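You operate a simulated robot arm through the tools that you are given. There is no shell and no other tool. Be economical: measure what you need, move in short steps, check, and stop when the job is done.

You run a simulated robot arm. Do the job below in one go: nothing can be reset, and whatever is moved stays where it is left.

TASK
Rivet both hinge pins, then lay the hinge in the green tray.
Fine: the hinge is in the press slide; knob on RIVET; start first with the slide at PIN 1, then at PIN 2, each time till the lamp is green; slide out.

The check looks at the end state, three seconds after you hand in, the way a careful person would. Anything else that was tipped, shoved, dropped, spilled or broken makes it a failure.

THE ROBOT
A 7-joint arm with a two-finger parallel gripper, fixed in place. Base frame: the origin is at the foot of the arm, x ahead of it, y to its left, z up. Lengths are in cm, angles in rad, forces in N, time in s.
With the tool pointing down near the work surface it reaches from about 30 to 70 cm from the base axis. Its first joint turns from -1.152 to 1.152 rad. Payload 1.57 kg.
Tool frame: the origin (TCP) lies between the finger pads and is the grasp point; the fingertips stand 3 cm ahead of it; z points along the fingers, y is the line along which they close. The gripper opens to 11 cm. The fingers are 2.4 cm wide and 1.2 cm thick; the gripper's body (4.8 by 11.2 cm) begins 7.8 cm behind the TCP.
Orientation is that of the tool frame in the base frame, as a unit quaternion [x, y, z, w]. With the fingers straight down and closing along the base's y, the tool's x points along the base's -x, its y along +y and its z along -z.

THE INTERFACE
- The arm moves only by the tool nudge_tool. Its arguments are lists of equal length, an entry for each row: "travel": the shift along the tool's x, y, z in units of 300 mm (1.0 is 300 mm), a list of three; "rotation": the turn, a rotation vector about the tool's x, y, z in units of 180 degrees (1.0 is 180 degrees), a list of three; "jaw": the gripper command, from -1 (fully open) to 1 (shut), values between in proportion. In form: {"travel": [[x, y, z], ...], "rotation": [[wx, wy, wz], ...], "jaw": [jaw, ...]}. A call has 1 to 20 rows; each row is the pose to reach, as a shift and turn from the pose commanded when the call began, along the tool's axes at that moment. A call with a number of a shift or a turn outside -1 to 1 is refused whole. Each row takes 0.2 s and may step no farther than 5 cm and 0.15 rad from the row before; otherwise, or with a gripper value out of range, the whole call is refused. A pose out of reach is approached as far as the arm can. The call stops where the force on the tool passes 90 N (or 10 N more than at its start, if that is more) or the arm is blocked; 0.2 s more then pass. The fingers move at their own pace (about 10.8 cm/s each) and stop on an object; they squeeze with about 42 N. The grip force told is the motor's: it shows also when the fingers shut on nothing. Time passes only in rows, and 0.2 s behind the last, so rows that repeat a pose let the fingers close. The reply holds the time, the measured pose of the TCP, the force on the tool along the base axes, the opening and the grip force, in the units named above and with some noise, and new pictures: "views" is both (left out), scene, wrist or none.
- Cameras (640 x 400 px; columns grow to the right, rows downward): "scene" is fixed at [16.43, -38.45, 141.5]; the picture's right is [0.80, -0.60, 0.00], its down [-0.28, -0.37, -0.89] and it looks along [0.54, 0.71, -0.46] (base axes); focal length 349 px, centre (320, 200). "wrist" rides on the gripper at [7, 1.6, -14.1] in the tool frame; the picture's right is [-0.23, 0.97, 0.00], its down [-0.86, -0.20, -0.48] and it looks along [-0.47, -0.11, 0.88] (tool axes); focal length 222 px, centre (320, 200). There is no depth. A picture from a camera that has moved, and an enlarged one, comes with that camera's place and axes in the base frame and with its lens.
- inspect(camera, box): a new picture of the part [left, top, right, bottom] of that camera's present view, enlarged. No time passes.
- close_job(): hands the job in; it is judged then, once.

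Work in short steps. Places have to be worked out from the pictures, the camera data and where the tool is seen: move nearer, look again, correct. Check each grasp and each placing, and mend what went wrong. You have 120 turns and 170 pictures in all, those below and enlarged ones among them. Open the gripper and draw the arm clear of the work before you hand the job in, unless the task says otherwise; then end with one line.

The tools are called by a JSON object that holds its "fn" and its "kwargs". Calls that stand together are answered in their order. nudge_tool: Moves the arm, as the interface text tells. Its arguments: {"type":"object","properties":{"travel":{"type":"array","items":{"type":"array","items":{"type":"number"}}},"rotation":{"type":"array","items":{"type":"array","items":{"type":"number"}}},"jaw":{"type":"array","items":{"type":"number"}},"views":{"type":"string","enum":["both","scene","wrist","none"]}},"required":["travel","rotation","jaw"]} The other tools are called the same way: inspect (camera, box) takes an enlarged picture of a part of a camera's view; close_job () hands the job in.

At the start:

```text
clock: 0.0
position: [34.44, 17.46, 123.51]
ee_rot: [-0.001, 1.0, 0.0, 0.0]
wrist_force: [-0.8, 0.0, -0.6]
opening: 11.02
finger_force: 0.0
```

scene: 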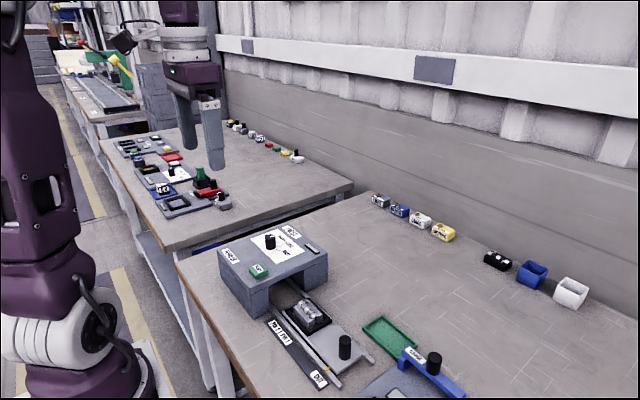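
wrist: 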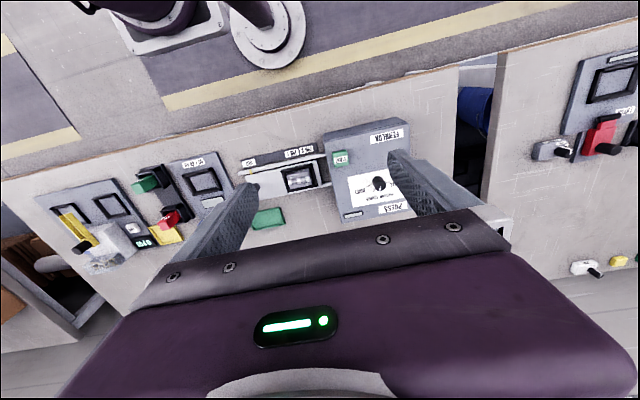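

The press, its slide with the hinge, and the green tray are in view. I'll enlarge both views before moving.

{"fn": "inspect", "kwargs": {"camera": "scene", "box": [200, 210, 440, 400]}}

{"fn": "inspect", "kwargs": {"camera": "wrist", "box": [220, 110, 430, 240]}}

```text
2.11 times, centred on (320, 305) of scene
camera zoom: at [16.43, -38.45, 141.5], right [0.8, -0.6, 0.0], down [-0.28, -0.37, -0.89], along [0.54, 0.71, -0.46], focal length 734 px, centre (320, -21)
```

zoom: 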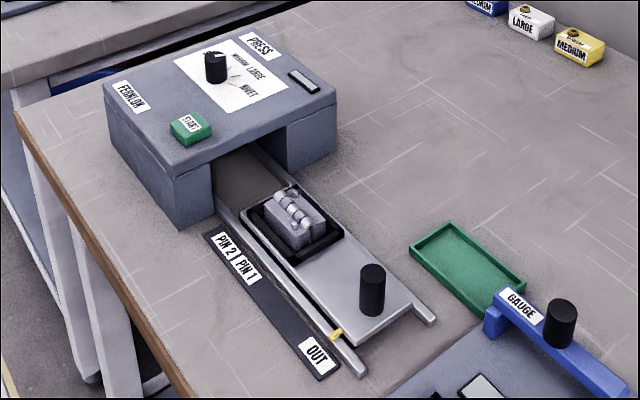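

```text
3.05 times, centred on (325, 175) of wrist
camera zoom: at [27.44, 19.12, 137.5], right [0.23, 0.97, 0.0], down [0.86, -0.2, 0.48], along [0.47, -0.11, -0.88], focal length 677 px, centre (305, 276)
```

zoom: 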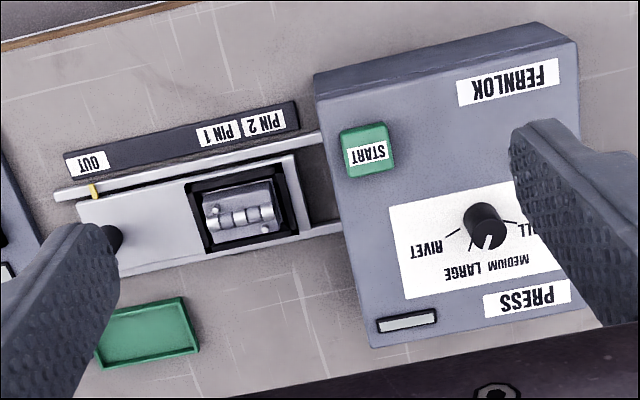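

I estimate the dial near [51, 27.6, 91], START near [43.5, 20, 90.5] and the slide handle near [49.5, -2.4, 85]. I'll move to a closer overhead look, staying high.

{"fn": "nudge_tool", "kwargs": {"travel": [[0, -0.07, 0.1], [0, -0.13, 0.2], [0, -0.2, 0.3]], "rotation": [[0, 0, 0], [0, 0, 0], [0, 0, 0]], "jaw": [-1, -1, -1], "views": "wrist"}}

```text
clock: 0.8
position: [34.25, 11.36, 114.33]
ee_rot: [0.0, 1.0, 0.0, 0.0]
wrist_force: [0.0, 0.7, -0.3]
opening: 10.99
finger_force: 0.1
camera wrist: at [27.35, 13.11, 128.35], right [0.23, 0.97, 0.0], down [0.85, -0.2, 0.48], along [0.47, -0.11, -0.88], focal length 222 px, centre (320, 200)
```

wrist: 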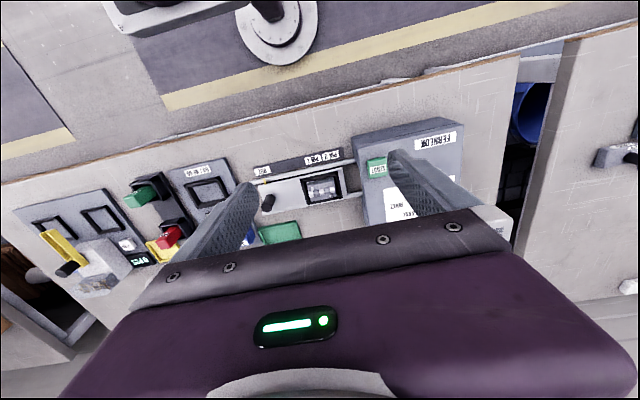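

The gripper hides the dial, so I'll move further ahead and left, above the press, for a clean view of dial and START.

{"fn": "nudge_tool", "kwargs": {"travel": [[-0.13, 0.1, 0], [-0.26, 0.2, 0], [-0.38, 0.3, 0], [-0.45, 0.36, 0]], "rotation": [[0, 0, 0], [0, 0, 0], [0, 0, 0], [0, 0, 0]], "jaw": [-1, -1, -1, -1], "views": "wrist"}}

{"fn": "inspect", "kwargs": {"camera": "wrist", "box": [180, 40, 460, 220]}}

```text
clock: 1.8
position: [47.88, 22.24, 114.25]
ee_rot: [0.001, 1.0, 0.0, 0.001]
wrist_force: [-0.3, -0.1, -0.8]
opening: 10.99
finger_force: 0.1
camera wrist: at [40.9, 23.86, 128.33], right [0.23, 0.97, 0.0], down [0.86, -0.2, 0.48], along [0.47, -0.11, -0.88], focal length 222 px, centre (320, 200)
```

wrist: 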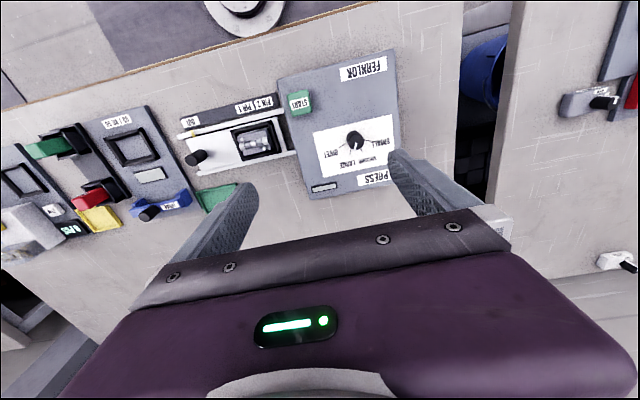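

```text
2.22 times, centred on (320, 130) of wrist
camera zoom: at [40.9, 23.86, 128.33], right [0.23, 0.97, 0.0], down [0.86, -0.2, 0.48], along [0.47, -0.11, -0.88], focal length 494 px, centre (320, 356)
```

zoom: 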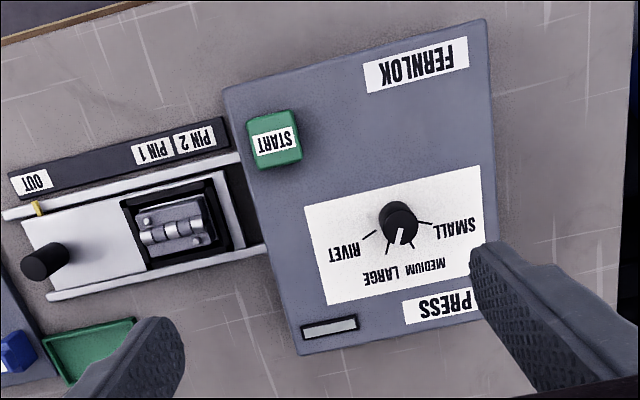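

The slide axis runs almost along +y: the marker is at OUT (y≈-3.2), PIN 1 at ≈8.2 and PIN 2 at ≈12.2. I'll zoom in on the dial to read where the pointer is.

{"fn": "inspect", "kwargs": {"camera": "wrist", "box": [310, 110, 406, 170]}}

{"fn": "inspect", "kwargs": {"camera": "scene", "box": [240, 220, 336, 280]}}

```text
6.67 times, centred on (358, 140) of wrist
camera zoom: at [40.9, 23.86, 128.33], right [0.23, 0.97, 0.0], down [0.86, -0.2, 0.48], along [0.47, -0.11, -0.88], focal length 1481 px, centre (67, 600)
```

zoom: 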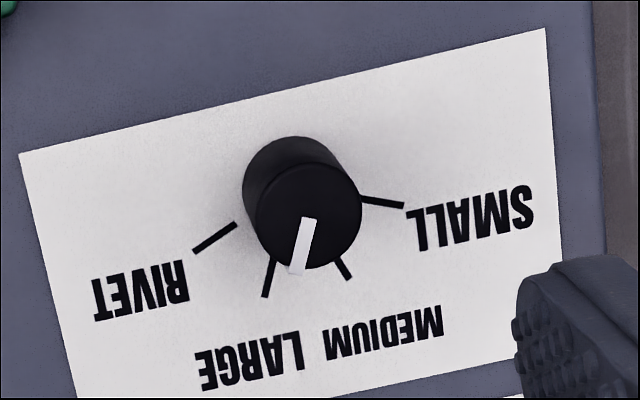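

```text
6.67 times, centred on (288, 250) of scene
camera zoom: at [16.43, -38.45, 141.5], right [0.8, -0.6, 0.0], down [-0.28, -0.37, -0.89], along [0.54, 0.71, -0.46], focal length 2325 px, centre (533, -133)
```

zoom: 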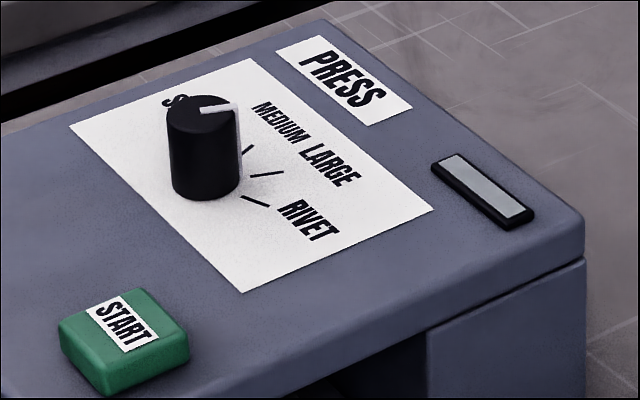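

The pointer stands on LARGE (about -22°) and RIVET is at about -68°, so it needs 45° clockwise seen from above. The dial is at about [51.1, 27.5], its top at z≈92.3 and diameter 2.6. I'll move above it and check the alignment.

{"fn": "nudge_tool", "kwargs": {"travel": [[-0.05, 0.09, 0.1], [-0.107, 0.175, 0.2], [-0.107, 0.175, 0.33], [-0.107, 0.175, 0.46]], "rotation": [[0, 0, 0], [0, 0, 0], [0, 0, 0], [0, 0, 0]], "jaw": [-0.09, -0.09, -0.09, -0.09], "views": "both"}}

```text
clock: 2.8
position: [51.14, 27.63, 100.55]
ee_rot: [0.0, 1.0, 0.0, 0.0]
wrist_force: [0.5, -0.5, -0.2]
opening: 6.0
finger_force: 0.0
camera wrist: at [44.03, 29.19, 114.56], right [0.23, 0.97, 0.0], down [0.86, -0.2, 0.48], along [0.47, -0.11, -0.88], focal length 222 px, centre (320, 200)
```

scene: 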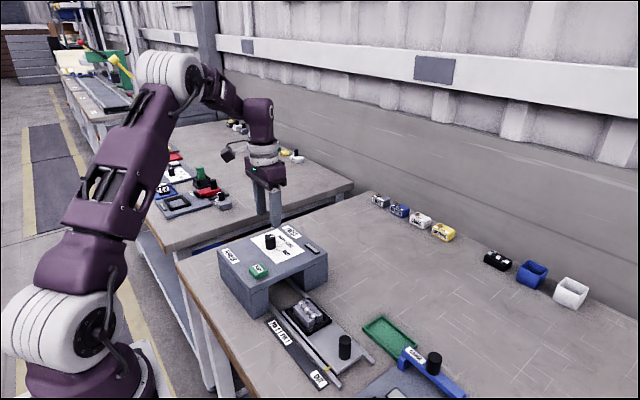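
wrist: 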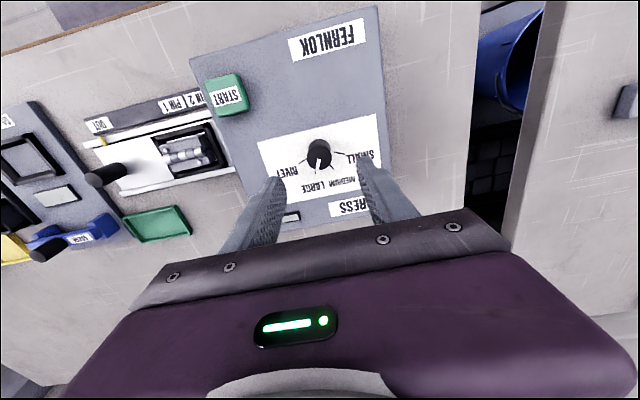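

The new view confirms the dial at [51.06, 27.54]. I'll descend to z≈93.3 and close on it.

{"fn": "nudge_tool", "kwargs": {"travel": [[0, -0.002, 0.12], [0, -0.002, 0.2], [0, -0.002, 0.24], [0, -0.002, 0.24], [0, -0.002, 0.24], [0, -0.002, 0.24]], "rotation": [[0, 0, 0], [0, 0, 0], [0, 0, 0], [0, 0, 0], [0, 0, 0], [0, 0, 0]], "jaw": [-0.09, -0.09, -0.09, 1, 1, 1], "views": "wrist"}}

```text
clock: 4.2
position: [51.09, 27.5, 93.46]
ee_rot: [0.001, 1.0, 0.001, -0.001]
wrist_force: [0.0, 3.1, -2.4]
opening: 2.56
finger_force: 37.0
camera wrist: at [44.09, 29.12, 107.41], right [0.23, 0.97, 0.0], down [0.86, -0.2, 0.48], along [0.47, -0.11, -0.88], focal length 222 px, centre (320, 200)
```

wrist: 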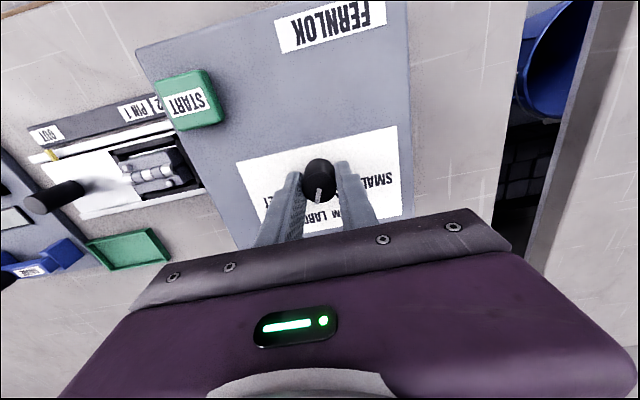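

The dial is gripped at 2.56 cm. I'll turn it +45° about the tool z.

{"fn": "nudge_tool", "kwargs": {"travel": [[0, 0, 0], [0, 0, 0], [0, 0, 0], [0, 0, 0], [0, 0, 0], [0, 0, 0], [0, 0, 0]], "rotation": [[0, 0, 0.043], [0, 0, 0.086], [0, 0, 0.129], [0, 0, 0.172], [0, 0, 0.215], [0, 0, 0.252], [0, 0, 0.252]], "jaw": [1, 1, 1, 1, 1, 1, 1], "views": "both"}}

{"fn": "inspect", "kwargs": {"camera": "wrist", "box": [240, 110, 400, 210]}}

```text
clock: 5.8
position: [50.96, 27.39, 93.46]
ee_rot: [0.387, 0.922, -0.001, -0.001]
wrist_force: [-13.8, -13.9, -16.8]
opening: 2.57
finger_force: 37.0
camera wrist: at [47.35, 33.55, 107.42], right [0.85, 0.52, 0.0], down [0.46, -0.75, 0.48], along [0.25, -0.41, -0.88], focal length 222 px, centre (320, 200)
```

scene: 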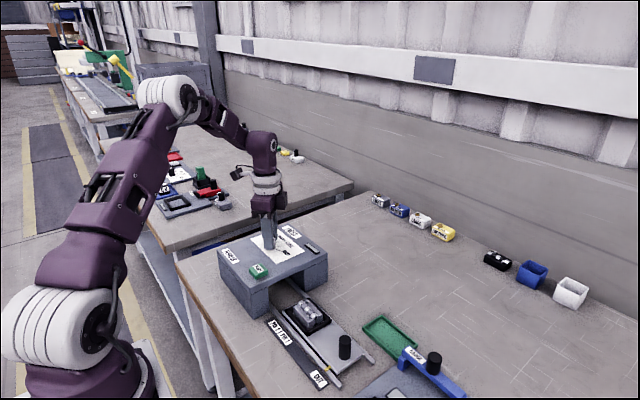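
wrist: 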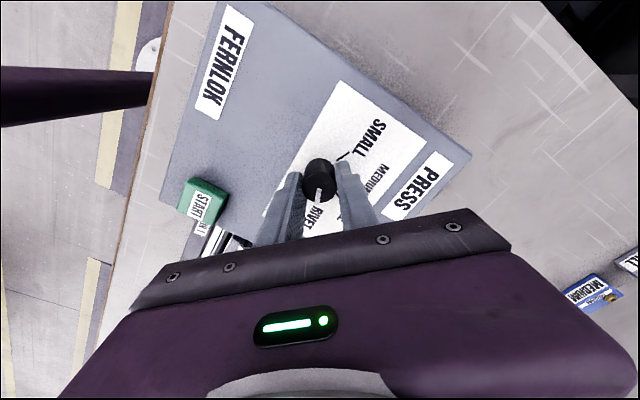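

```text
4.00 times, centred on (320, 160) of wrist
camera zoom: at [47.35, 33.55, 107.42], right [0.85, 0.52, 0.0], down [0.46, -0.75, 0.48], along [0.25, -0.41, -0.88], focal length 888 px, centre (320, 360)
```

zoom: 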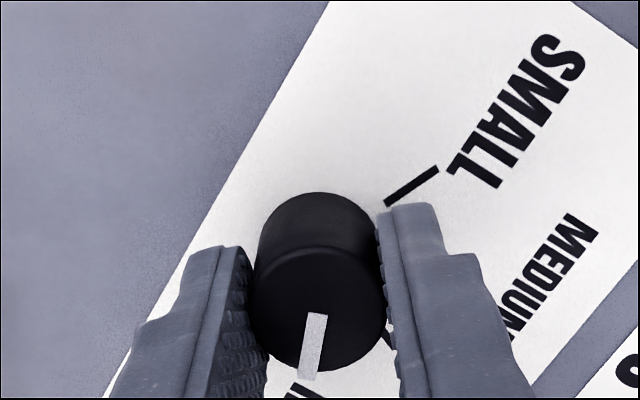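

The pointer turned with the gripper. I'll open, lift straight up and read the dial.

{"fn": "nudge_tool", "kwargs": {"travel": [[0, 0, 0], [0, 0, 0], [0, 0, -0.1], [0, 0, -0.25]], "rotation": [[0, 0, 0], [0, 0, 0], [0, 0, 0], [0, 0, 0]], "jaw": [-0.09, -0.09, -0.09, -0.09], "views": "wrist"}}

{"fn": "inspect", "kwargs": {"camera": "wrist", "box": [240, 90, 400, 190]}}

{"fn": "inspect", "kwargs": {"camera": "scene", "box": [240, 220, 336, 280]}}

```text
clock: 6.8
position: [51.17, 27.37, 100.95]
ee_rot: [0.386, 0.922, 0.0, 0.0]
wrist_force: [-0.1, -0.4, -0.6]
opening: 6.01
finger_force: 0.0
camera wrist: at [47.39, 33.45, 114.99], right [0.85, 0.52, 0.0], down [0.46, -0.75, 0.48], along [0.25, -0.41, -0.88], focal length 222 px, centre (320, 200)
```

wrist: 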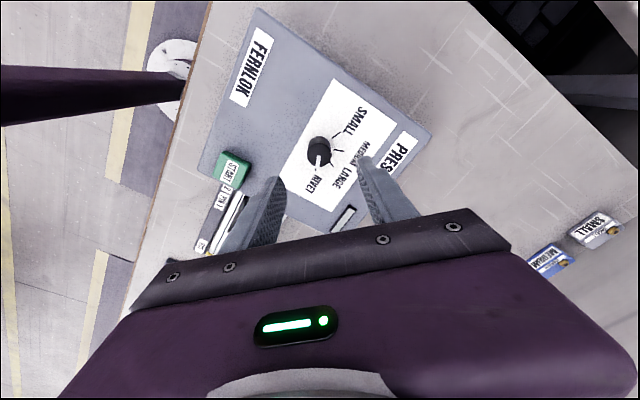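

```text
4.00 times, centred on (320, 140) of wrist
camera zoom: at [47.39, 33.45, 114.99], right [0.85, 0.52, 0.0], down [0.46, -0.75, 0.48], along [0.25, -0.41, -0.88], focal length 888 px, centre (320, 440)
```

zoom: 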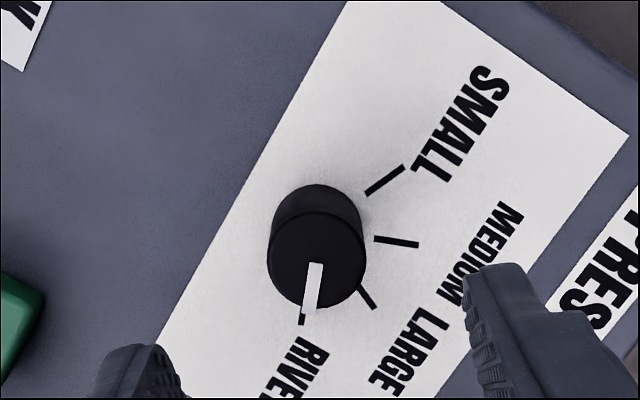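

```text
6.67 times, centred on (288, 250) of scene
camera zoom: at [16.43, -38.45, 141.5], right [0.8, -0.6, 0.0], down [-0.28, -0.37, -0.89], along [0.54, 0.71, -0.46], focal length 2325 px, centre (533, -133)
```

zoom: 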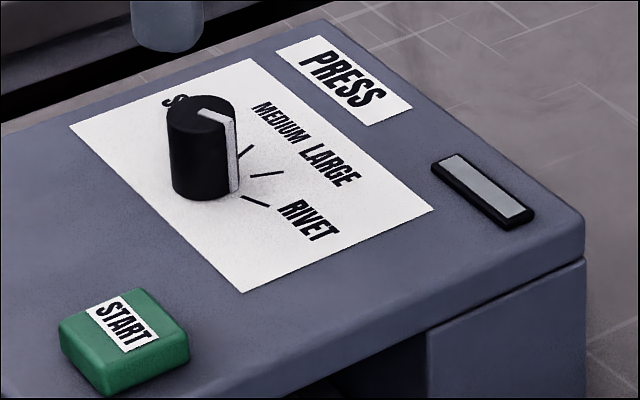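

The pointer lies on RIVET. I'll raise the arm a little and turn the gripper back.

{"fn": "nudge_tool", "kwargs": {"travel": [[0, 0, -0.03], [0, 0, -0.06], [0, 0, -0.09], [0, 0, -0.09], [0, 0, -0.09], [0, 0, -0.09]], "rotation": [[0, 0, -0.043], [0, 0, -0.086], [0, 0, -0.129], [0, 0, -0.172], [0, 0, -0.215], [0, 0, -0.252]], "jaw": [-0.09, -0.09, -0.09, -0.09, -0.09, -0.09], "views": "none"}}

```text
clock: 8.2
position: [51.14, 27.53, 103.64]
ee_rot: [-0.002, 1.0, -0.001, 0.0]
wrist_force: [-0.4, -0.8, 0.6]
opening: 6.01
finger_force: 0.1
```

Now over to above the slide handle (about [49.1, -3.2]) at z≈99 for an alignment look.

{"fn": "nudge_tool", "kwargs": {"travel": [[0, -0.16, 0], [0.02, -0.32, 0], [0.04, -0.48, 0], [0.06, -0.64, 0], [0.068, -0.8, 0.02], [0.068, -0.95, 0.08], [0.068, -1.0, 0.15]], "rotation": [[0, 0, 0], [0, 0, 0], [0, 0, 0], [0, 0, 0], [0, 0, 0], [0, 0, 0], [0, 0, 0]], "jaw": [-0.09, -0.09, -0.09, -0.09, -0.09, -0.09, -0.09], "views": "both"}}

{"fn": "inspect", "kwargs": {"camera": "wrist", "box": [200, 40, 520, 240]}}

```text
clock: 9.8
position: [49.16, -2.45, 99.25]
ee_rot: [0.0, 1.0, 0.0, 0.0]
wrist_force: [-0.4, 0.3, 0.4]
opening: 6.01
finger_force: 0.0
camera wrist: at [42.2, -0.85, 113.24], right [0.23, 0.97, 0.0], down [0.85, -0.2, 0.48], along [0.47, -0.11, -0.88], focal length 222 px, centre (320, 200)
```

scene: 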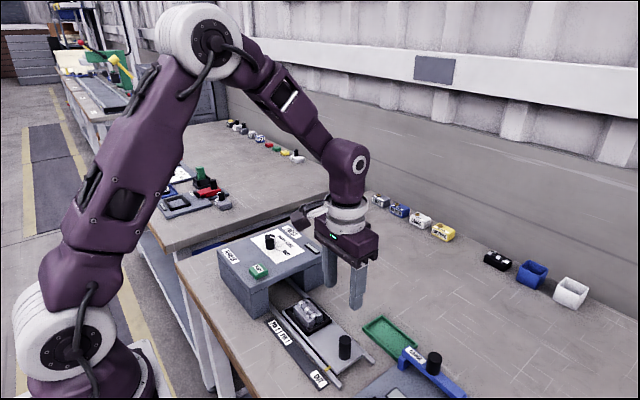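
wrist: 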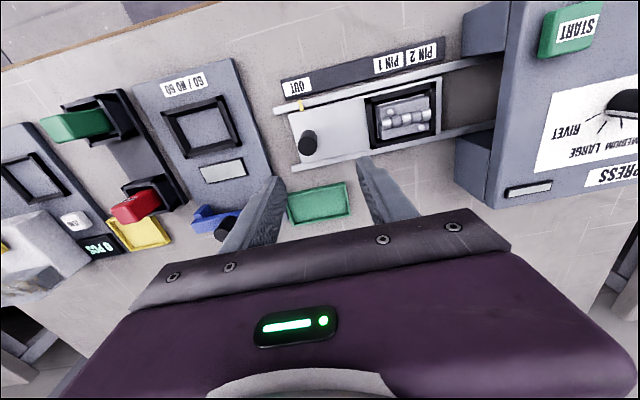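

```text
2.00 times, centred on (360, 140) of wrist
camera zoom: at [42.2, -0.85, 113.24], right [0.23, 0.97, 0.0], down [0.85, -0.2, 0.48], along [0.47, -0.11, -0.88], focal length 444 px, centre (240, 320)
```

zoom: 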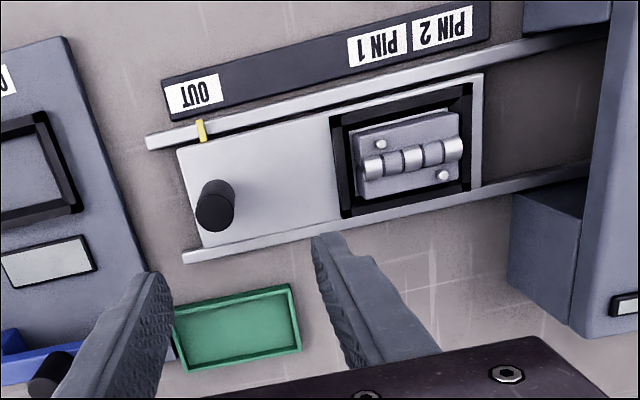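

The handle top triangulates to about [48.7, -4.0, 87.7], diameter about 2.3. I'll descend to z≈87 and grip it.

{"fn": "nudge_tool", "kwargs": {"travel": [[0.013, -0.052, 0.1], [0.013, -0.052, 0.22], [0.013, -0.052, 0.34], [0.013, -0.052, 0.4], [0.013, -0.052, 0.4], [0.013, -0.052, 0.4], [0.013, -0.052, 0.4]], "rotation": [[0, 0, 0], [0, 0, 0], [0, 0, 0], [0, 0, 0], [0, 0, 0], [0, 0, 0], [0, 0, 0]], "jaw": [-0.09, -0.09, -0.09, -0.09, 1, 1, 1], "views": "both"}}

```text
clock: 11.4
position: [48.64, -3.96, 87.21]
ee_rot: [-0.001, 1.0, 0.0, 0.0]
wrist_force: [-1.3, 11.9, -5.7]
opening: 2.34
finger_force: 36.1
camera wrist: at [41.62, -2.41, 101.24], right [0.23, 0.97, 0.0], down [0.86, -0.2, 0.48], along [0.47, -0.11, -0.88], focal length 222 px, centre (320, 200)
```

scene: 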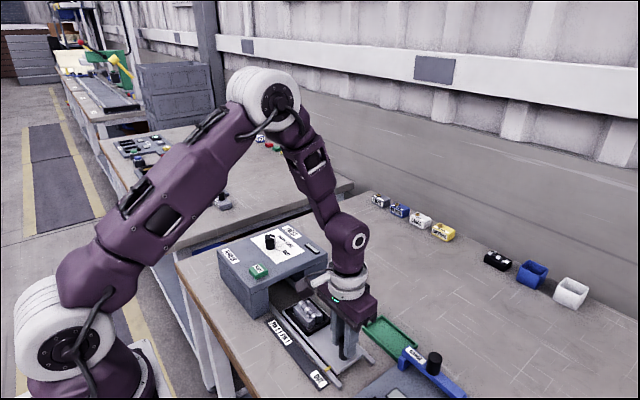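
wrist: 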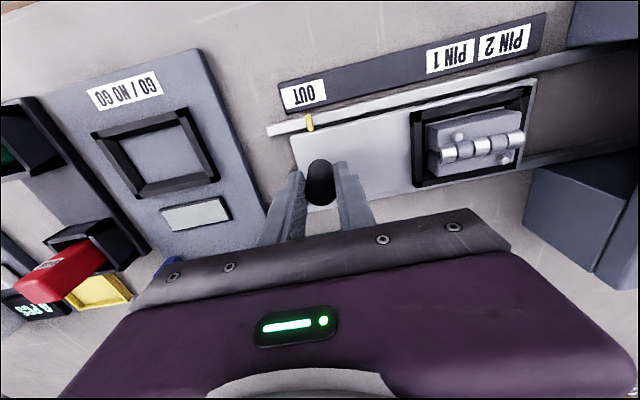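

The handle is held at 2.34 cm. PIN 1 is about 11.5 cm along +y from OUT and PIN 2 about 15.3 cm. I'll push 11 cm and then look.

{"fn": "nudge_tool", "kwargs": {"travel": [[0, 0.06, 0], [0, 0.12, 0], [0, 0.18, 0], [0, 0.24, 0], [0, 0.3, 0], [0, 0.34, 0], [0, 0.367, 0], [0, 0.367, 0]], "rotation": [[0, 0, 0], [0, 0, 0], [0, 0, 0], [0, 0, 0], [0, 0, 0], [0, 0, 0], [0, 0, 0], [0, 0, 0]], "jaw": [1, 1, 1, 1, 1, 1, 1, 1], "views": "both"}}

{"fn": "inspect", "kwargs": {"camera": "wrist", "box": [240, 30, 400, 130]}}

{"fn": "inspect", "kwargs": {"camera": "scene", "box": [240, 290, 368, 370]}}

```text
clock: 13.2
position: [48.76, 6.93, 87.26]
ee_rot: [0.0, 1.0, 0.0, 0.0]
wrist_force: [-2.0, -0.7, -23.6]
opening: 2.36
finger_force: 35.9
camera wrist: at [41.68, 8.53, 101.17], right [0.23, 0.97, 0.0], down [0.86, -0.2, 0.48], along [0.47, -0.11, -0.88], focal length 222 px, centre (320, 200)
```

scene: 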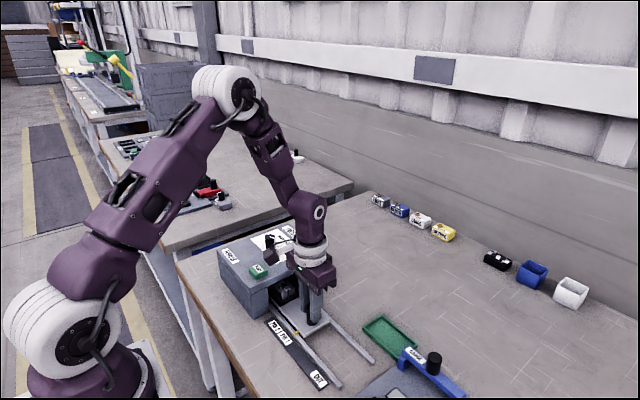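
wrist: 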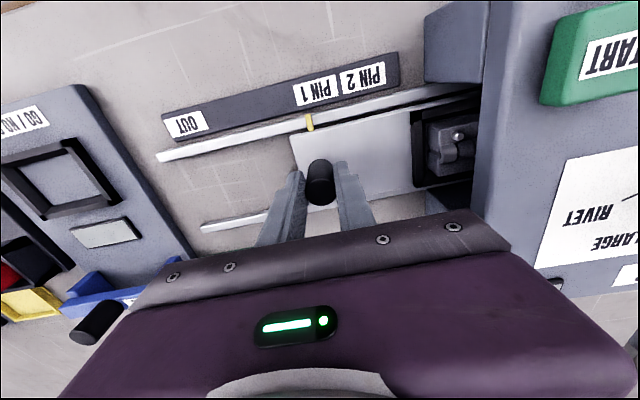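

```text
4.00 times, centred on (320, 80) of wrist
camera zoom: at [41.68, 8.53, 101.17], right [0.23, 0.97, 0.0], down [0.86, -0.2, 0.48], along [0.47, -0.11, -0.88], focal length 888 px, centre (320, 680)
```

zoom: 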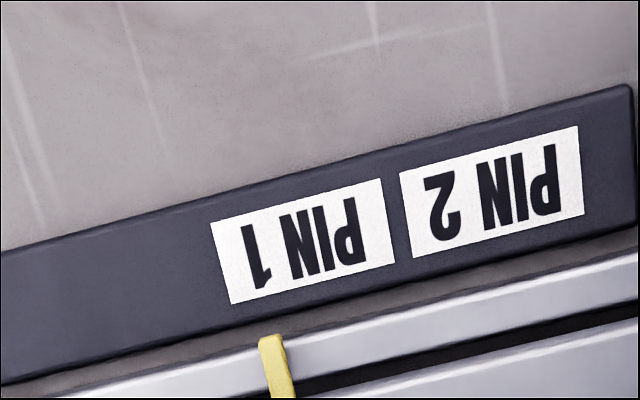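

```text
5.00 times, centred on (304, 330) of scene
camera zoom: at [16.47, -38.45, 141.5], right [0.8, -0.6, 0.0], down [-0.28, -0.37, -0.89], along [0.54, 0.71, -0.46], focal length 1744 px, centre (400, -450)
```

zoom: 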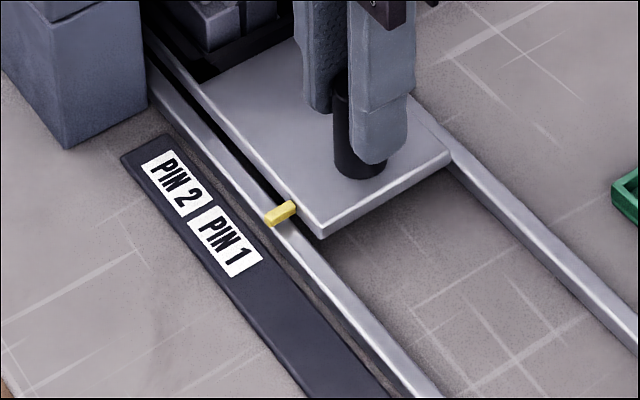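

The marker is about 1.0 cm short of PIN 1. I'll advance 1.0 cm and recheck.

{"fn": "nudge_tool", "kwargs": {"travel": [[0, 0.017, 0], [0, 0.034, 0], [0, 0.034, 0]], "rotation": [[0, 0, 0], [0, 0, 0], [0, 0, 0]], "jaw": [1, 1, 1], "views": "none"}}

{"fn": "inspect", "kwargs": {"camera": "wrist", "box": [240, 30, 400, 130]}}

{"fn": "inspect", "kwargs": {"camera": "scene", "box": [240, 290, 368, 370]}}

```text
clock: 14.0
position: [48.58, 8.0, 87.15]
ee_rot: [-0.001, 1.0, -0.001, 0.001]
wrist_force: [1.0, 1.6, -24.8]
opening: 2.37
finger_force: 36.3
```

```text
4.00 times, centred on (320, 80) of wrist
camera zoom: at [41.67, 9.55, 101.23], right [0.23, 0.97, 0.0], down [0.86, -0.2, 0.48], along [0.47, -0.11, -0.88], focal length 888 px, centre (320, 680)
```

zoom: 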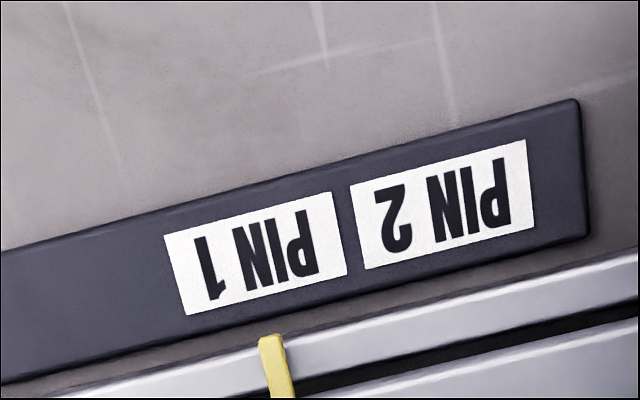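

```text
5.00 times, centred on (304, 330) of scene
camera zoom: at [16.48, -38.44, 141.5], right [0.8, -0.6, 0.0], down [-0.28, -0.37, -0.89], along [0.54, 0.71, -0.46], focal length 1744 px, centre (400, -450)
```

zoom: 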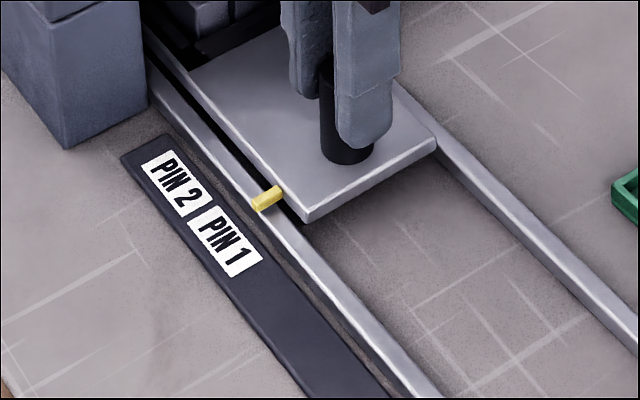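

The marker is now in line with the centre of PIN 1, within about 0.1 cm. I'll release the handle and lift clear.

{"fn": "nudge_tool", "kwargs": {"travel": [[0, 0, 0], [0, 0, 0], [0, 0, -0.1], [0, 0, -0.23], [0, 0, -0.38], [0, 0, -0.5]], "rotation": [[0, 0, 0], [0, 0, 0], [0, 0, 0], [0, 0, 0], [0, 0, 0], [0, 0, 0]], "jaw": [-0.09, -0.09, -0.09, -0.09, -0.09, -0.09], "views": "wrist"}}

{"fn": "inspect", "kwargs": {"camera": "scene", "box": [240, 290, 368, 370]}}

{"fn": "inspect", "kwargs": {"camera": "wrist", "box": [220, 50, 540, 250]}}

```text
clock: 15.4
position: [48.79, 7.84, 102.17]
ee_rot: [0.001, 1.0, 0.0, 0.0]
wrist_force: [0.5, 0.5, -0.1]
opening: 5.96
finger_force: 0.0
camera wrist: at [41.8, 9.48, 116.29], right [0.23, 0.97, 0.0], down [0.86, -0.2, 0.48], along [0.47, -0.11, -0.88], focal length 222 px, centre (320, 200)
```

wrist: 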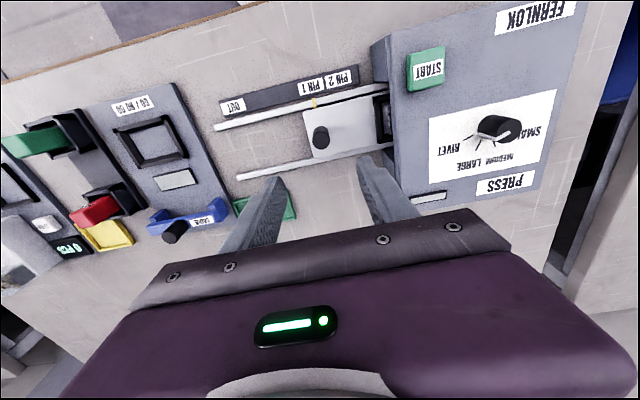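

```text
5.00 times, centred on (304, 330) of scene
camera zoom: at [16.43, -38.45, 141.5], right [0.8, -0.6, 0.0], down [-0.28, -0.37, -0.89], along [0.54, 0.71, -0.46], focal length 1744 px, centre (400, -450)
```

zoom: 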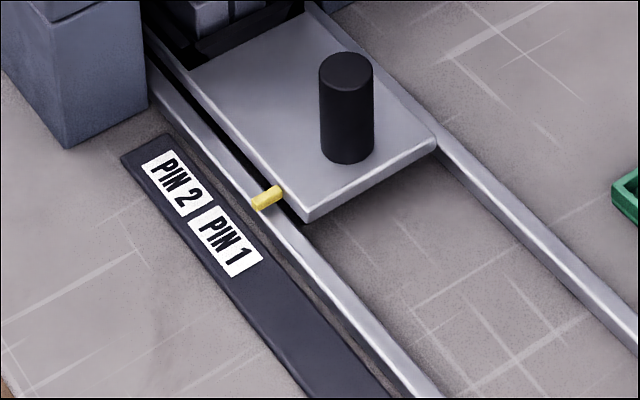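

```text
2.00 times, centred on (380, 150) of wrist
camera zoom: at [41.8, 9.48, 116.29], right [0.23, 0.97, 0.0], down [0.86, -0.2, 0.48], along [0.47, -0.11, -0.88], focal length 444 px, centre (200, 300)
```

zoom: 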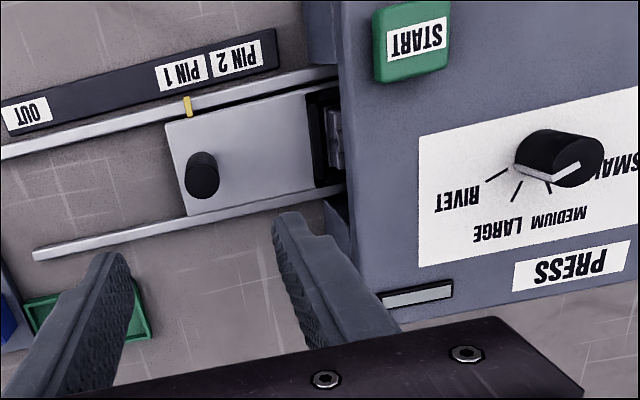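

The slide stayed at PIN 1. START's centre comes out near [43.6, 19.9] with its top around z 90.7. I'll close the jaws and hover over it.

{"fn": "nudge_tool", "kwargs": {"travel": [[0.06, 0.13, 0], [0.12, 0.26, 0], [0.173, 0.402, 0], [0.173, 0.402, 0.1], [0.173, 0.402, 0.2]], "rotation": [[0, 0, 0], [0, 0, 0], [0, 0, 0], [0, 0, 0], [0, 0, 0]], "jaw": [1, 1, 1, 1, 1], "views": "both"}}

{"fn": "inspect", "kwargs": {"camera": "scene", "box": [208, 220, 336, 300]}}

```text
clock: 16.6
position: [43.45, 19.96, 96.23]
ee_rot: [0.0, 1.0, 0.0, 0.0]
wrist_force: [-0.2, -0.5, -0.7]
opening: 0.0
finger_force: 21.3
camera wrist: at [36.54, 21.65, 110.2], right [0.23, 0.97, 0.0], down [0.85, -0.2, 0.48], along [0.47, -0.11, -0.88], focal length 222 px, centre (320, 200)
```

scene: 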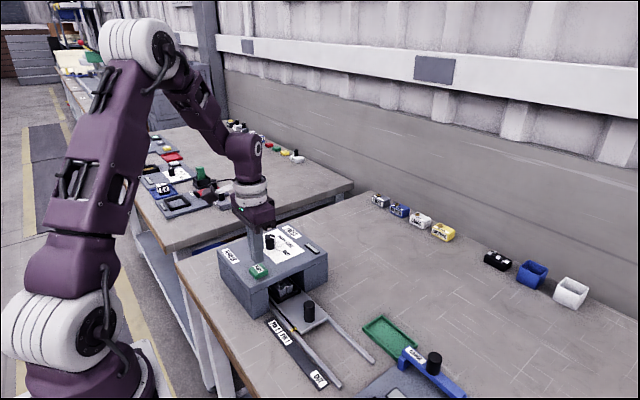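
wrist: 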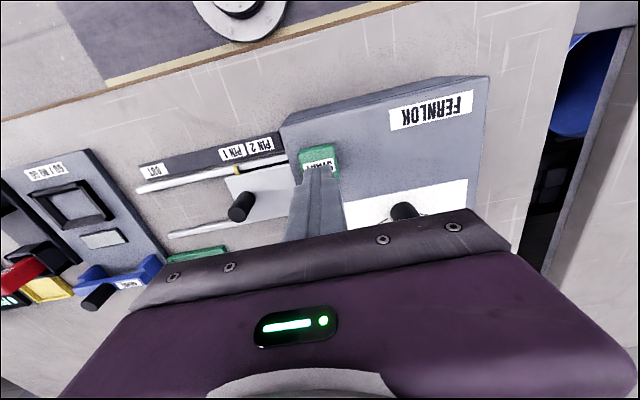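

```text
5.00 times, centred on (272, 260) of scene
camera zoom: at [16.43, -38.45, 141.5], right [0.8, -0.6, 0.0], down [-0.28, -0.37, -0.89], along [0.54, 0.71, -0.46], focal length 1744 px, centre (560, -100)
```

zoom: 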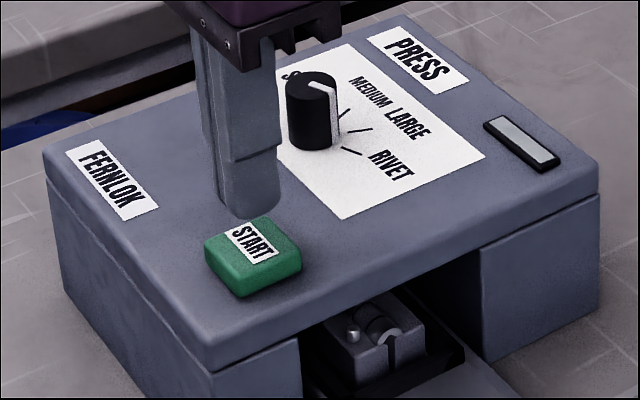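

The fingertips are straight over START. I'll press down in small steps and lift again.

{"fn": "nudge_tool", "kwargs": {"travel": [[0, 0, 0.05], [0, 0, 0.075], [0, 0, 0.085], [0, 0, 0.092], [0, 0, 0.098]], "rotation": [[0, 0, 0], [0, 0, 0], [0, 0, 0], [0, 0, 0], [0, 0, 0]], "jaw": [1, 1, 1, 1, 1], "views": "scene"}}

{"fn": "inspect", "kwargs": {"camera": "scene", "box": [208, 220, 336, 300]}}

```text
clock: 17.8
position: [43.57, 20.17, 93.31]
ee_rot: [0.0, 1.0, 0.001, 0.001]
wrist_force: [-8.0, 2.5, 28.4]
opening: 0.0
finger_force: 21.2
```

scene: 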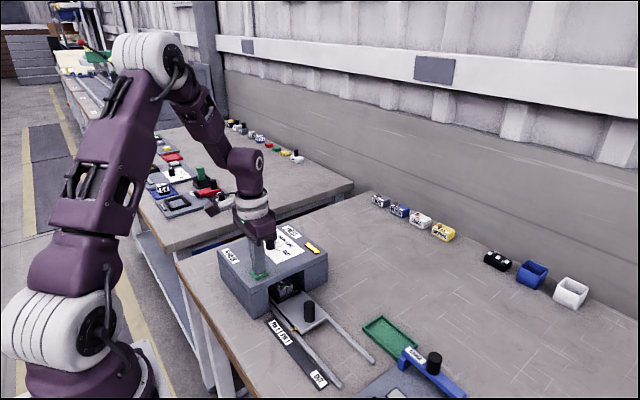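

```text
5.00 times, centred on (272, 260) of scene
camera zoom: at [16.38, -38.46, 141.51], right [0.8, -0.6, 0.0], down [-0.28, -0.37, -0.89], along [0.54, 0.71, -0.46], focal length 1744 px, centre (560, -100)
```

zoom: 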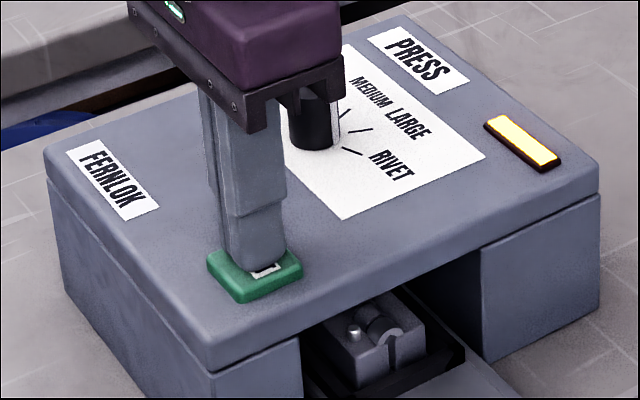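

The lamp has gone amber, so the press is running. I'll lift off the button and wait for green.

{"fn": "nudge_tool", "kwargs": {"travel": [[0, 0, -0.02], [0, 0, -0.07], [0, 0, -0.07], [0, 0, -0.07], [0, 0, -0.07], [0, 0, -0.07], [0, 0, -0.07], [0, 0, -0.07], [0, 0, -0.07], [0, 0, -0.07]], "rotation": [[0, 0, 0], [0, 0, 0], [0, 0, 0], [0, 0, 0], [0, 0, 0], [0, 0, 0], [0, 0, 0], [0, 0, 0], [0, 0, 0], [0, 0, 0]], "jaw": [1, 1, 1, 1, 1, 1, 1, 1, 1, 1], "views": "none"}}

{"fn": "inspect", "kwargs": {"camera": "scene", "box": [208, 220, 336, 300]}}

```text
clock: 20.0
position: [43.47, 19.93, 95.35]
ee_rot: [0.0, 1.0, 0.0, -0.001]
wrist_force: [-0.6, 0.0, 0.0]
opening: 0.0
finger_force: 21.7
```

```text
5.00 times, centred on (272, 260) of scene
camera zoom: at [16.43, -38.45, 141.5], right [0.8, -0.6, 0.0], down [-0.28, -0.37, -0.89], along [0.54, 0.71, -0.46], focal length 1744 px, centre (560, -100)
```

zoom: 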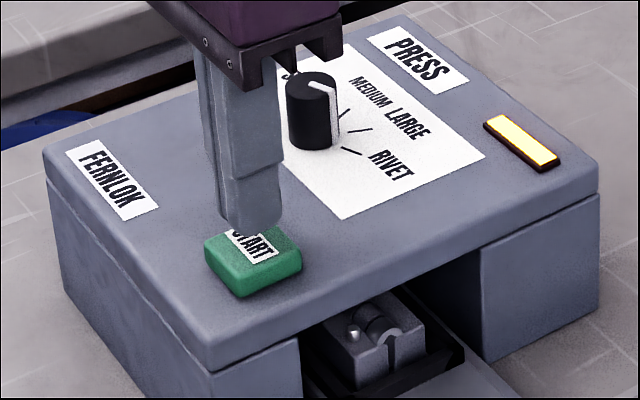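

Still amber, so I'll wait longer without moving.

{"fn": "nudge_tool", "kwargs": {"travel": [[0, 0, 0], [0, 0, 0], [0, 0, 0], [0, 0, 0], [0, 0, 0], [0, 0, 0], [0, 0, 0], [0, 0, 0], [0, 0, 0], [0, 0, 0], [0, 0, 0], [0, 0, 0], [0, 0, 0], [0, 0, 0], [0, 0, 0]], "rotation": [[0, 0, 0], [0, 0, 0], [0, 0, 0], [0, 0, 0], [0, 0, 0], [0, 0, 0], [0, 0, 0], [0, 0, 0], [0, 0, 0], [0, 0, 0], [0, 0, 0], [0, 0, 0], [0, 0, 0], [0, 0, 0], [0, 0, 0]], "jaw": [1, 1, 1, 1, 1, 1, 1, 1, 1, 1, 1, 1, 1, 1, 1], "views": "none"}}

{"fn": "inspect", "kwargs": {"camera": "scene", "box": [208, 220, 336, 300]}}

```text
clock: 23.2
position: [43.44, 19.96, 95.32]
ee_rot: [0.0, 1.0, 0.001, 0.0]
wrist_force: [-0.8, -0.7, -0.9]
opening: 0.0
finger_force: 20.9
```

```text
5.00 times, centred on (272, 260) of scene
camera zoom: at [16.43, -38.45, 141.5], right [0.8, -0.6, 0.0], down [-0.28, -0.37, -0.89], along [0.54, 0.71, -0.46], focal length 1744 px, centre (560, -100)
```

zoom: 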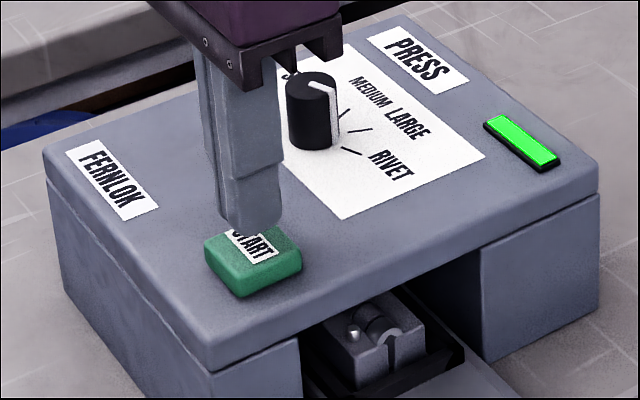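

Green: pin 1 is riveted. Next I'll go back over the handle at [48.7, 7.95] and grip it.

{"fn": "nudge_tool", "kwargs": {"travel": [[0, 0, -0.15], [-0.06, -0.13, -0.15], [-0.12, -0.26, -0.15], [-0.175, -0.4, -0.15], [-0.175, -0.4, -0.02], [-0.175, -0.4, 0.12], [-0.175, -0.4, 0.22], [-0.175, -0.4, 0.272], [-0.175, -0.4, 0.272], [-0.175, -0.4, 0.272], [-0.175, -0.4, 0.272]], "rotation": [[0, 0, 0], [0, 0, 0], [0, 0, 0], [0, 0, 0], [0, 0, 0], [0, 0, 0], [0, 0, 0], [0, 0, 0], [0, 0, 0], [0, 0, 0], [0, 0, 0]], "jaw": [1, 1, -0.09, -0.09, -0.09, -0.09, -0.09, -0.09, 1, 1, 1], "views": "wrist"}}

{"fn": "inspect", "kwargs": {"camera": "wrist", "box": [240, 30, 400, 130]}}

```text
clock: 25.6
position: [48.72, 8.09, 87.37]
ee_rot: [0.0, 1.0, 0.0, 0.0]
wrist_force: [-0.5, 1.6, -5.4]
opening: 2.34
finger_force: 35.4
camera wrist: at [41.66, 9.59, 101.47], right [0.23, 0.97, 0.0], down [0.86, -0.2, 0.48], along [0.47, -0.11, -0.88], focal length 222 px, centre (320, 200)
```

wrist: 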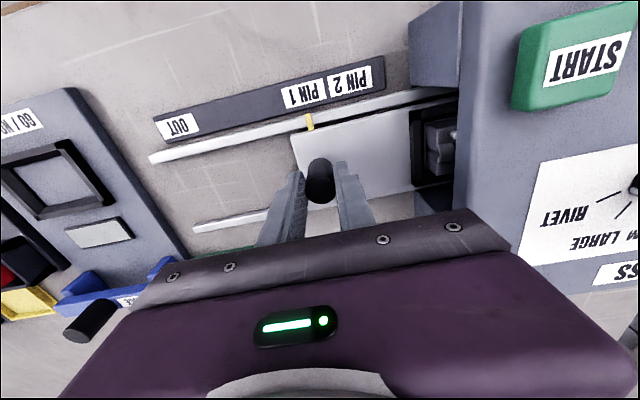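

```text
4.00 times, centred on (320, 80) of wrist
camera zoom: at [41.66, 9.59, 101.47], right [0.23, 0.97, 0.0], down [0.86, -0.2, 0.48], along [0.47, -0.11, -0.88], focal length 888 px, centre (320, 680)
```

zoom: 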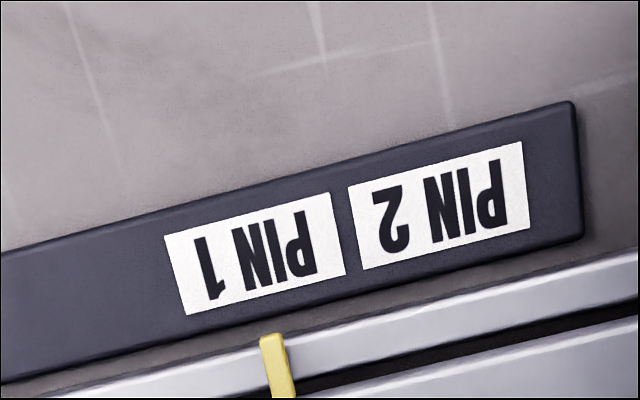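

The handle is gripped. The label pitch measures about 3.9 cm, so I'll push +3.9 cm to PIN 2.

{"fn": "nudge_tool", "kwargs": {"travel": [[0, 0.04, 0], [0, 0.08, 0], [0, 0.115, 0], [0, 0.13, 0], [0, 0.13, 0]], "rotation": [[0, 0, 0], [0, 0, 0], [0, 0, 0], [0, 0, 0], [0, 0, 0]], "jaw": [1, 1, 1, 1, 1], "views": "none"}}

{"fn": "inspect", "kwargs": {"camera": "wrist", "box": [240, 30, 400, 130]}}

{"fn": "inspect", "kwargs": {"camera": "scene", "box": [240, 290, 368, 370]}}

```text
clock: 26.8
position: [48.64, 11.84, 87.21]
ee_rot: [0.0, 1.0, 0.0, 0.0]
wrist_force: [-2.7, 3.1, 23.9]
opening: 2.34
finger_force: 35.1
```

```text
4.00 times, centred on (320, 80) of wrist
camera zoom: at [41.66, 13.54, 101.26], right [0.23, 0.97, 0.0], down [0.85, -0.2, 0.48], along [0.47, -0.11, -0.88], focal length 888 px, centre (320, 680)
```

zoom: 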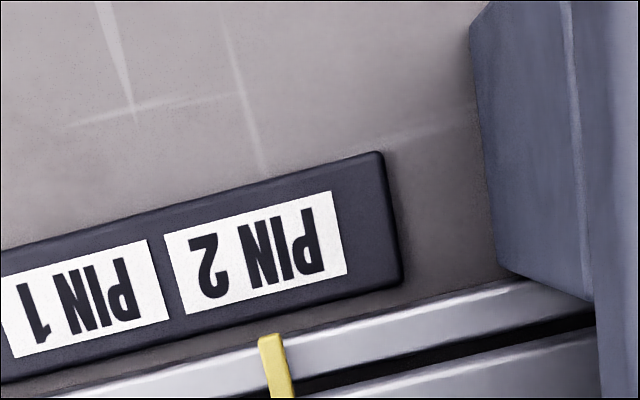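

```text
5.00 times, centred on (304, 330) of scene
camera zoom: at [16.39, -38.45, 141.51], right [0.8, -0.6, 0.0], down [-0.28, -0.37, -0.89], along [0.54, 0.71, -0.46], focal length 1744 px, centre (400, -450)
```

zoom: 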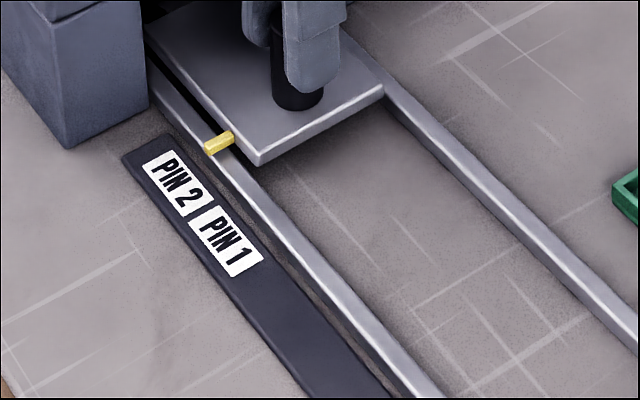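

The marker sits at PIN 2 exactly as it did at PIN 1. I'll release, lift, close the jaws and hover over START.

{"fn": "nudge_tool", "kwargs": {"travel": [[0, 0, 0], [0, 0, 0], [0, 0, -0.1], [0, 0, -0.23], [0, 0, -0.38], [0, 0, -0.5], [0.06, 0.09, -0.5], [0.12, 0.18, -0.5], [0.173, 0.269, -0.5], [0.173, 0.269, -0.4], [0.173, 0.269, -0.3]], "rotation": [[0, 0, 0], [0, 0, 0], [0, 0, 0], [0, 0, 0], [0, 0, 0], [0, 0, 0], [0, 0, 0], [0, 0, 0], [0, 0, 0], [0, 0, 0], [0, 0, 0]], "jaw": [-0.09, -0.09, -0.09, -0.09, -0.09, -0.09, 1, 1, 1, 1, 1], "views": "none"}}

{"fn": "inspect", "kwargs": {"camera": "scene", "box": [208, 220, 368, 320]}}

{"fn": "inspect", "kwargs": {"camera": "scene", "box": [240, 290, 368, 370]}}

```text
clock: 29.2
position: [43.66, 19.96, 96.05]
ee_rot: [0.0, 1.0, -0.001, 0.0]
wrist_force: [-0.8, 0.7, 0.1]
opening: 0.0
finger_force: 21.3
```

```text
4.00 times, centred on (288, 270) of scene
camera zoom: at [16.43, -38.45, 141.5], right [0.8, -0.6, 0.0], down [-0.28, -0.37, -0.89], along [0.54, 0.71, -0.46], focal length 1395 px, centre (448, -80)
```

zoom: 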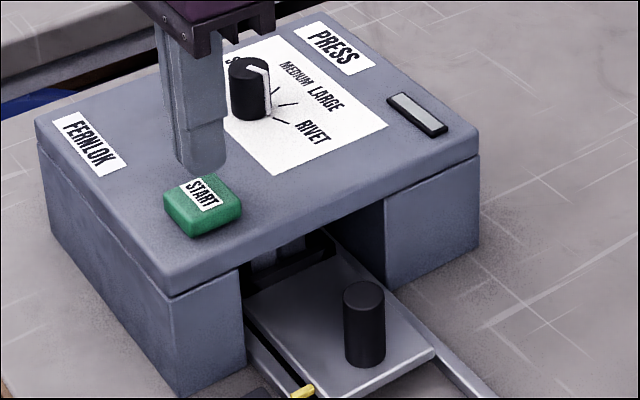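

```text
5.00 times, centred on (304, 330) of scene
camera zoom: at [16.43, -38.45, 141.5], right [0.8, -0.6, 0.0], down [-0.28, -0.37, -0.89], along [0.54, 0.71, -0.46], focal length 1744 px, centre (400, -450)
```

zoom: 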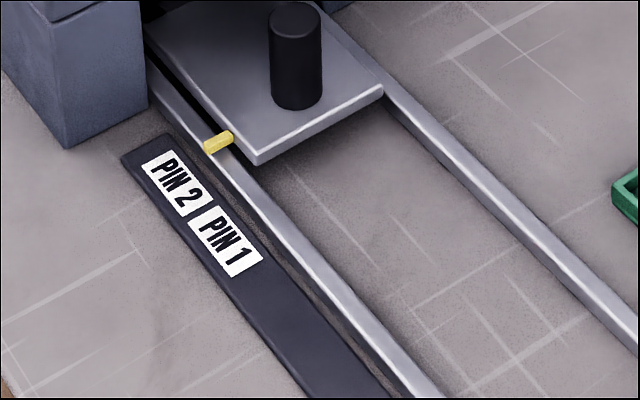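

The slide is at PIN 2, the lamp is off again, and the dial is on RIVET. I'll press START.

{"fn": "nudge_tool", "kwargs": {"travel": [[0, 0, 0.045], [0, 0, 0.07], [0, 0, 0.08], [0, 0, 0.087], [0, 0, 0.093], [0, 0, 0.05], [0, 0, -0.03], [0, 0, -0.03]], "rotation": [[0, 0, 0], [0, 0, 0], [0, 0, 0], [0, 0, 0], [0, 0, 0], [0, 0, 0], [0, 0, 0], [0, 0, 0]], "jaw": [1, 1, 1, 1, 1, 1, 1, 1], "views": "none"}}

{"fn": "inspect", "kwargs": {"camera": "scene", "box": [208, 220, 336, 300]}}

```text
clock: 31.0
position: [43.77, 20.09, 96.96]
ee_rot: [0.0, 1.0, 0.001, 0.001]
wrist_force: [-0.5, 0.0, 0.0]
opening: 0.01
finger_force: 21.2
```

```text
5.00 times, centred on (272, 260) of scene
camera zoom: at [16.43, -38.45, 141.5], right [0.8, -0.6, 0.0], down [-0.28, -0.37, -0.89], along [0.54, 0.71, -0.46], focal length 1744 px, centre (560, -100)
```

zoom: 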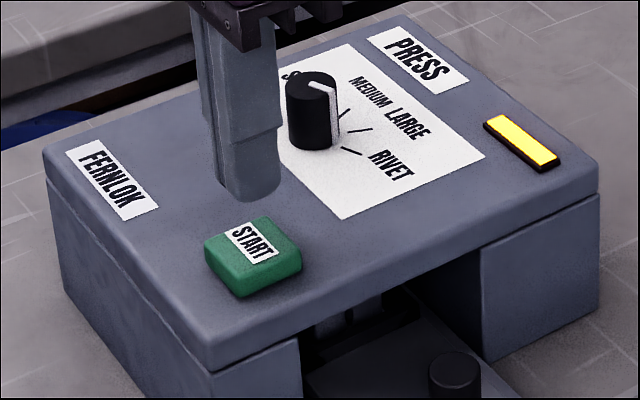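

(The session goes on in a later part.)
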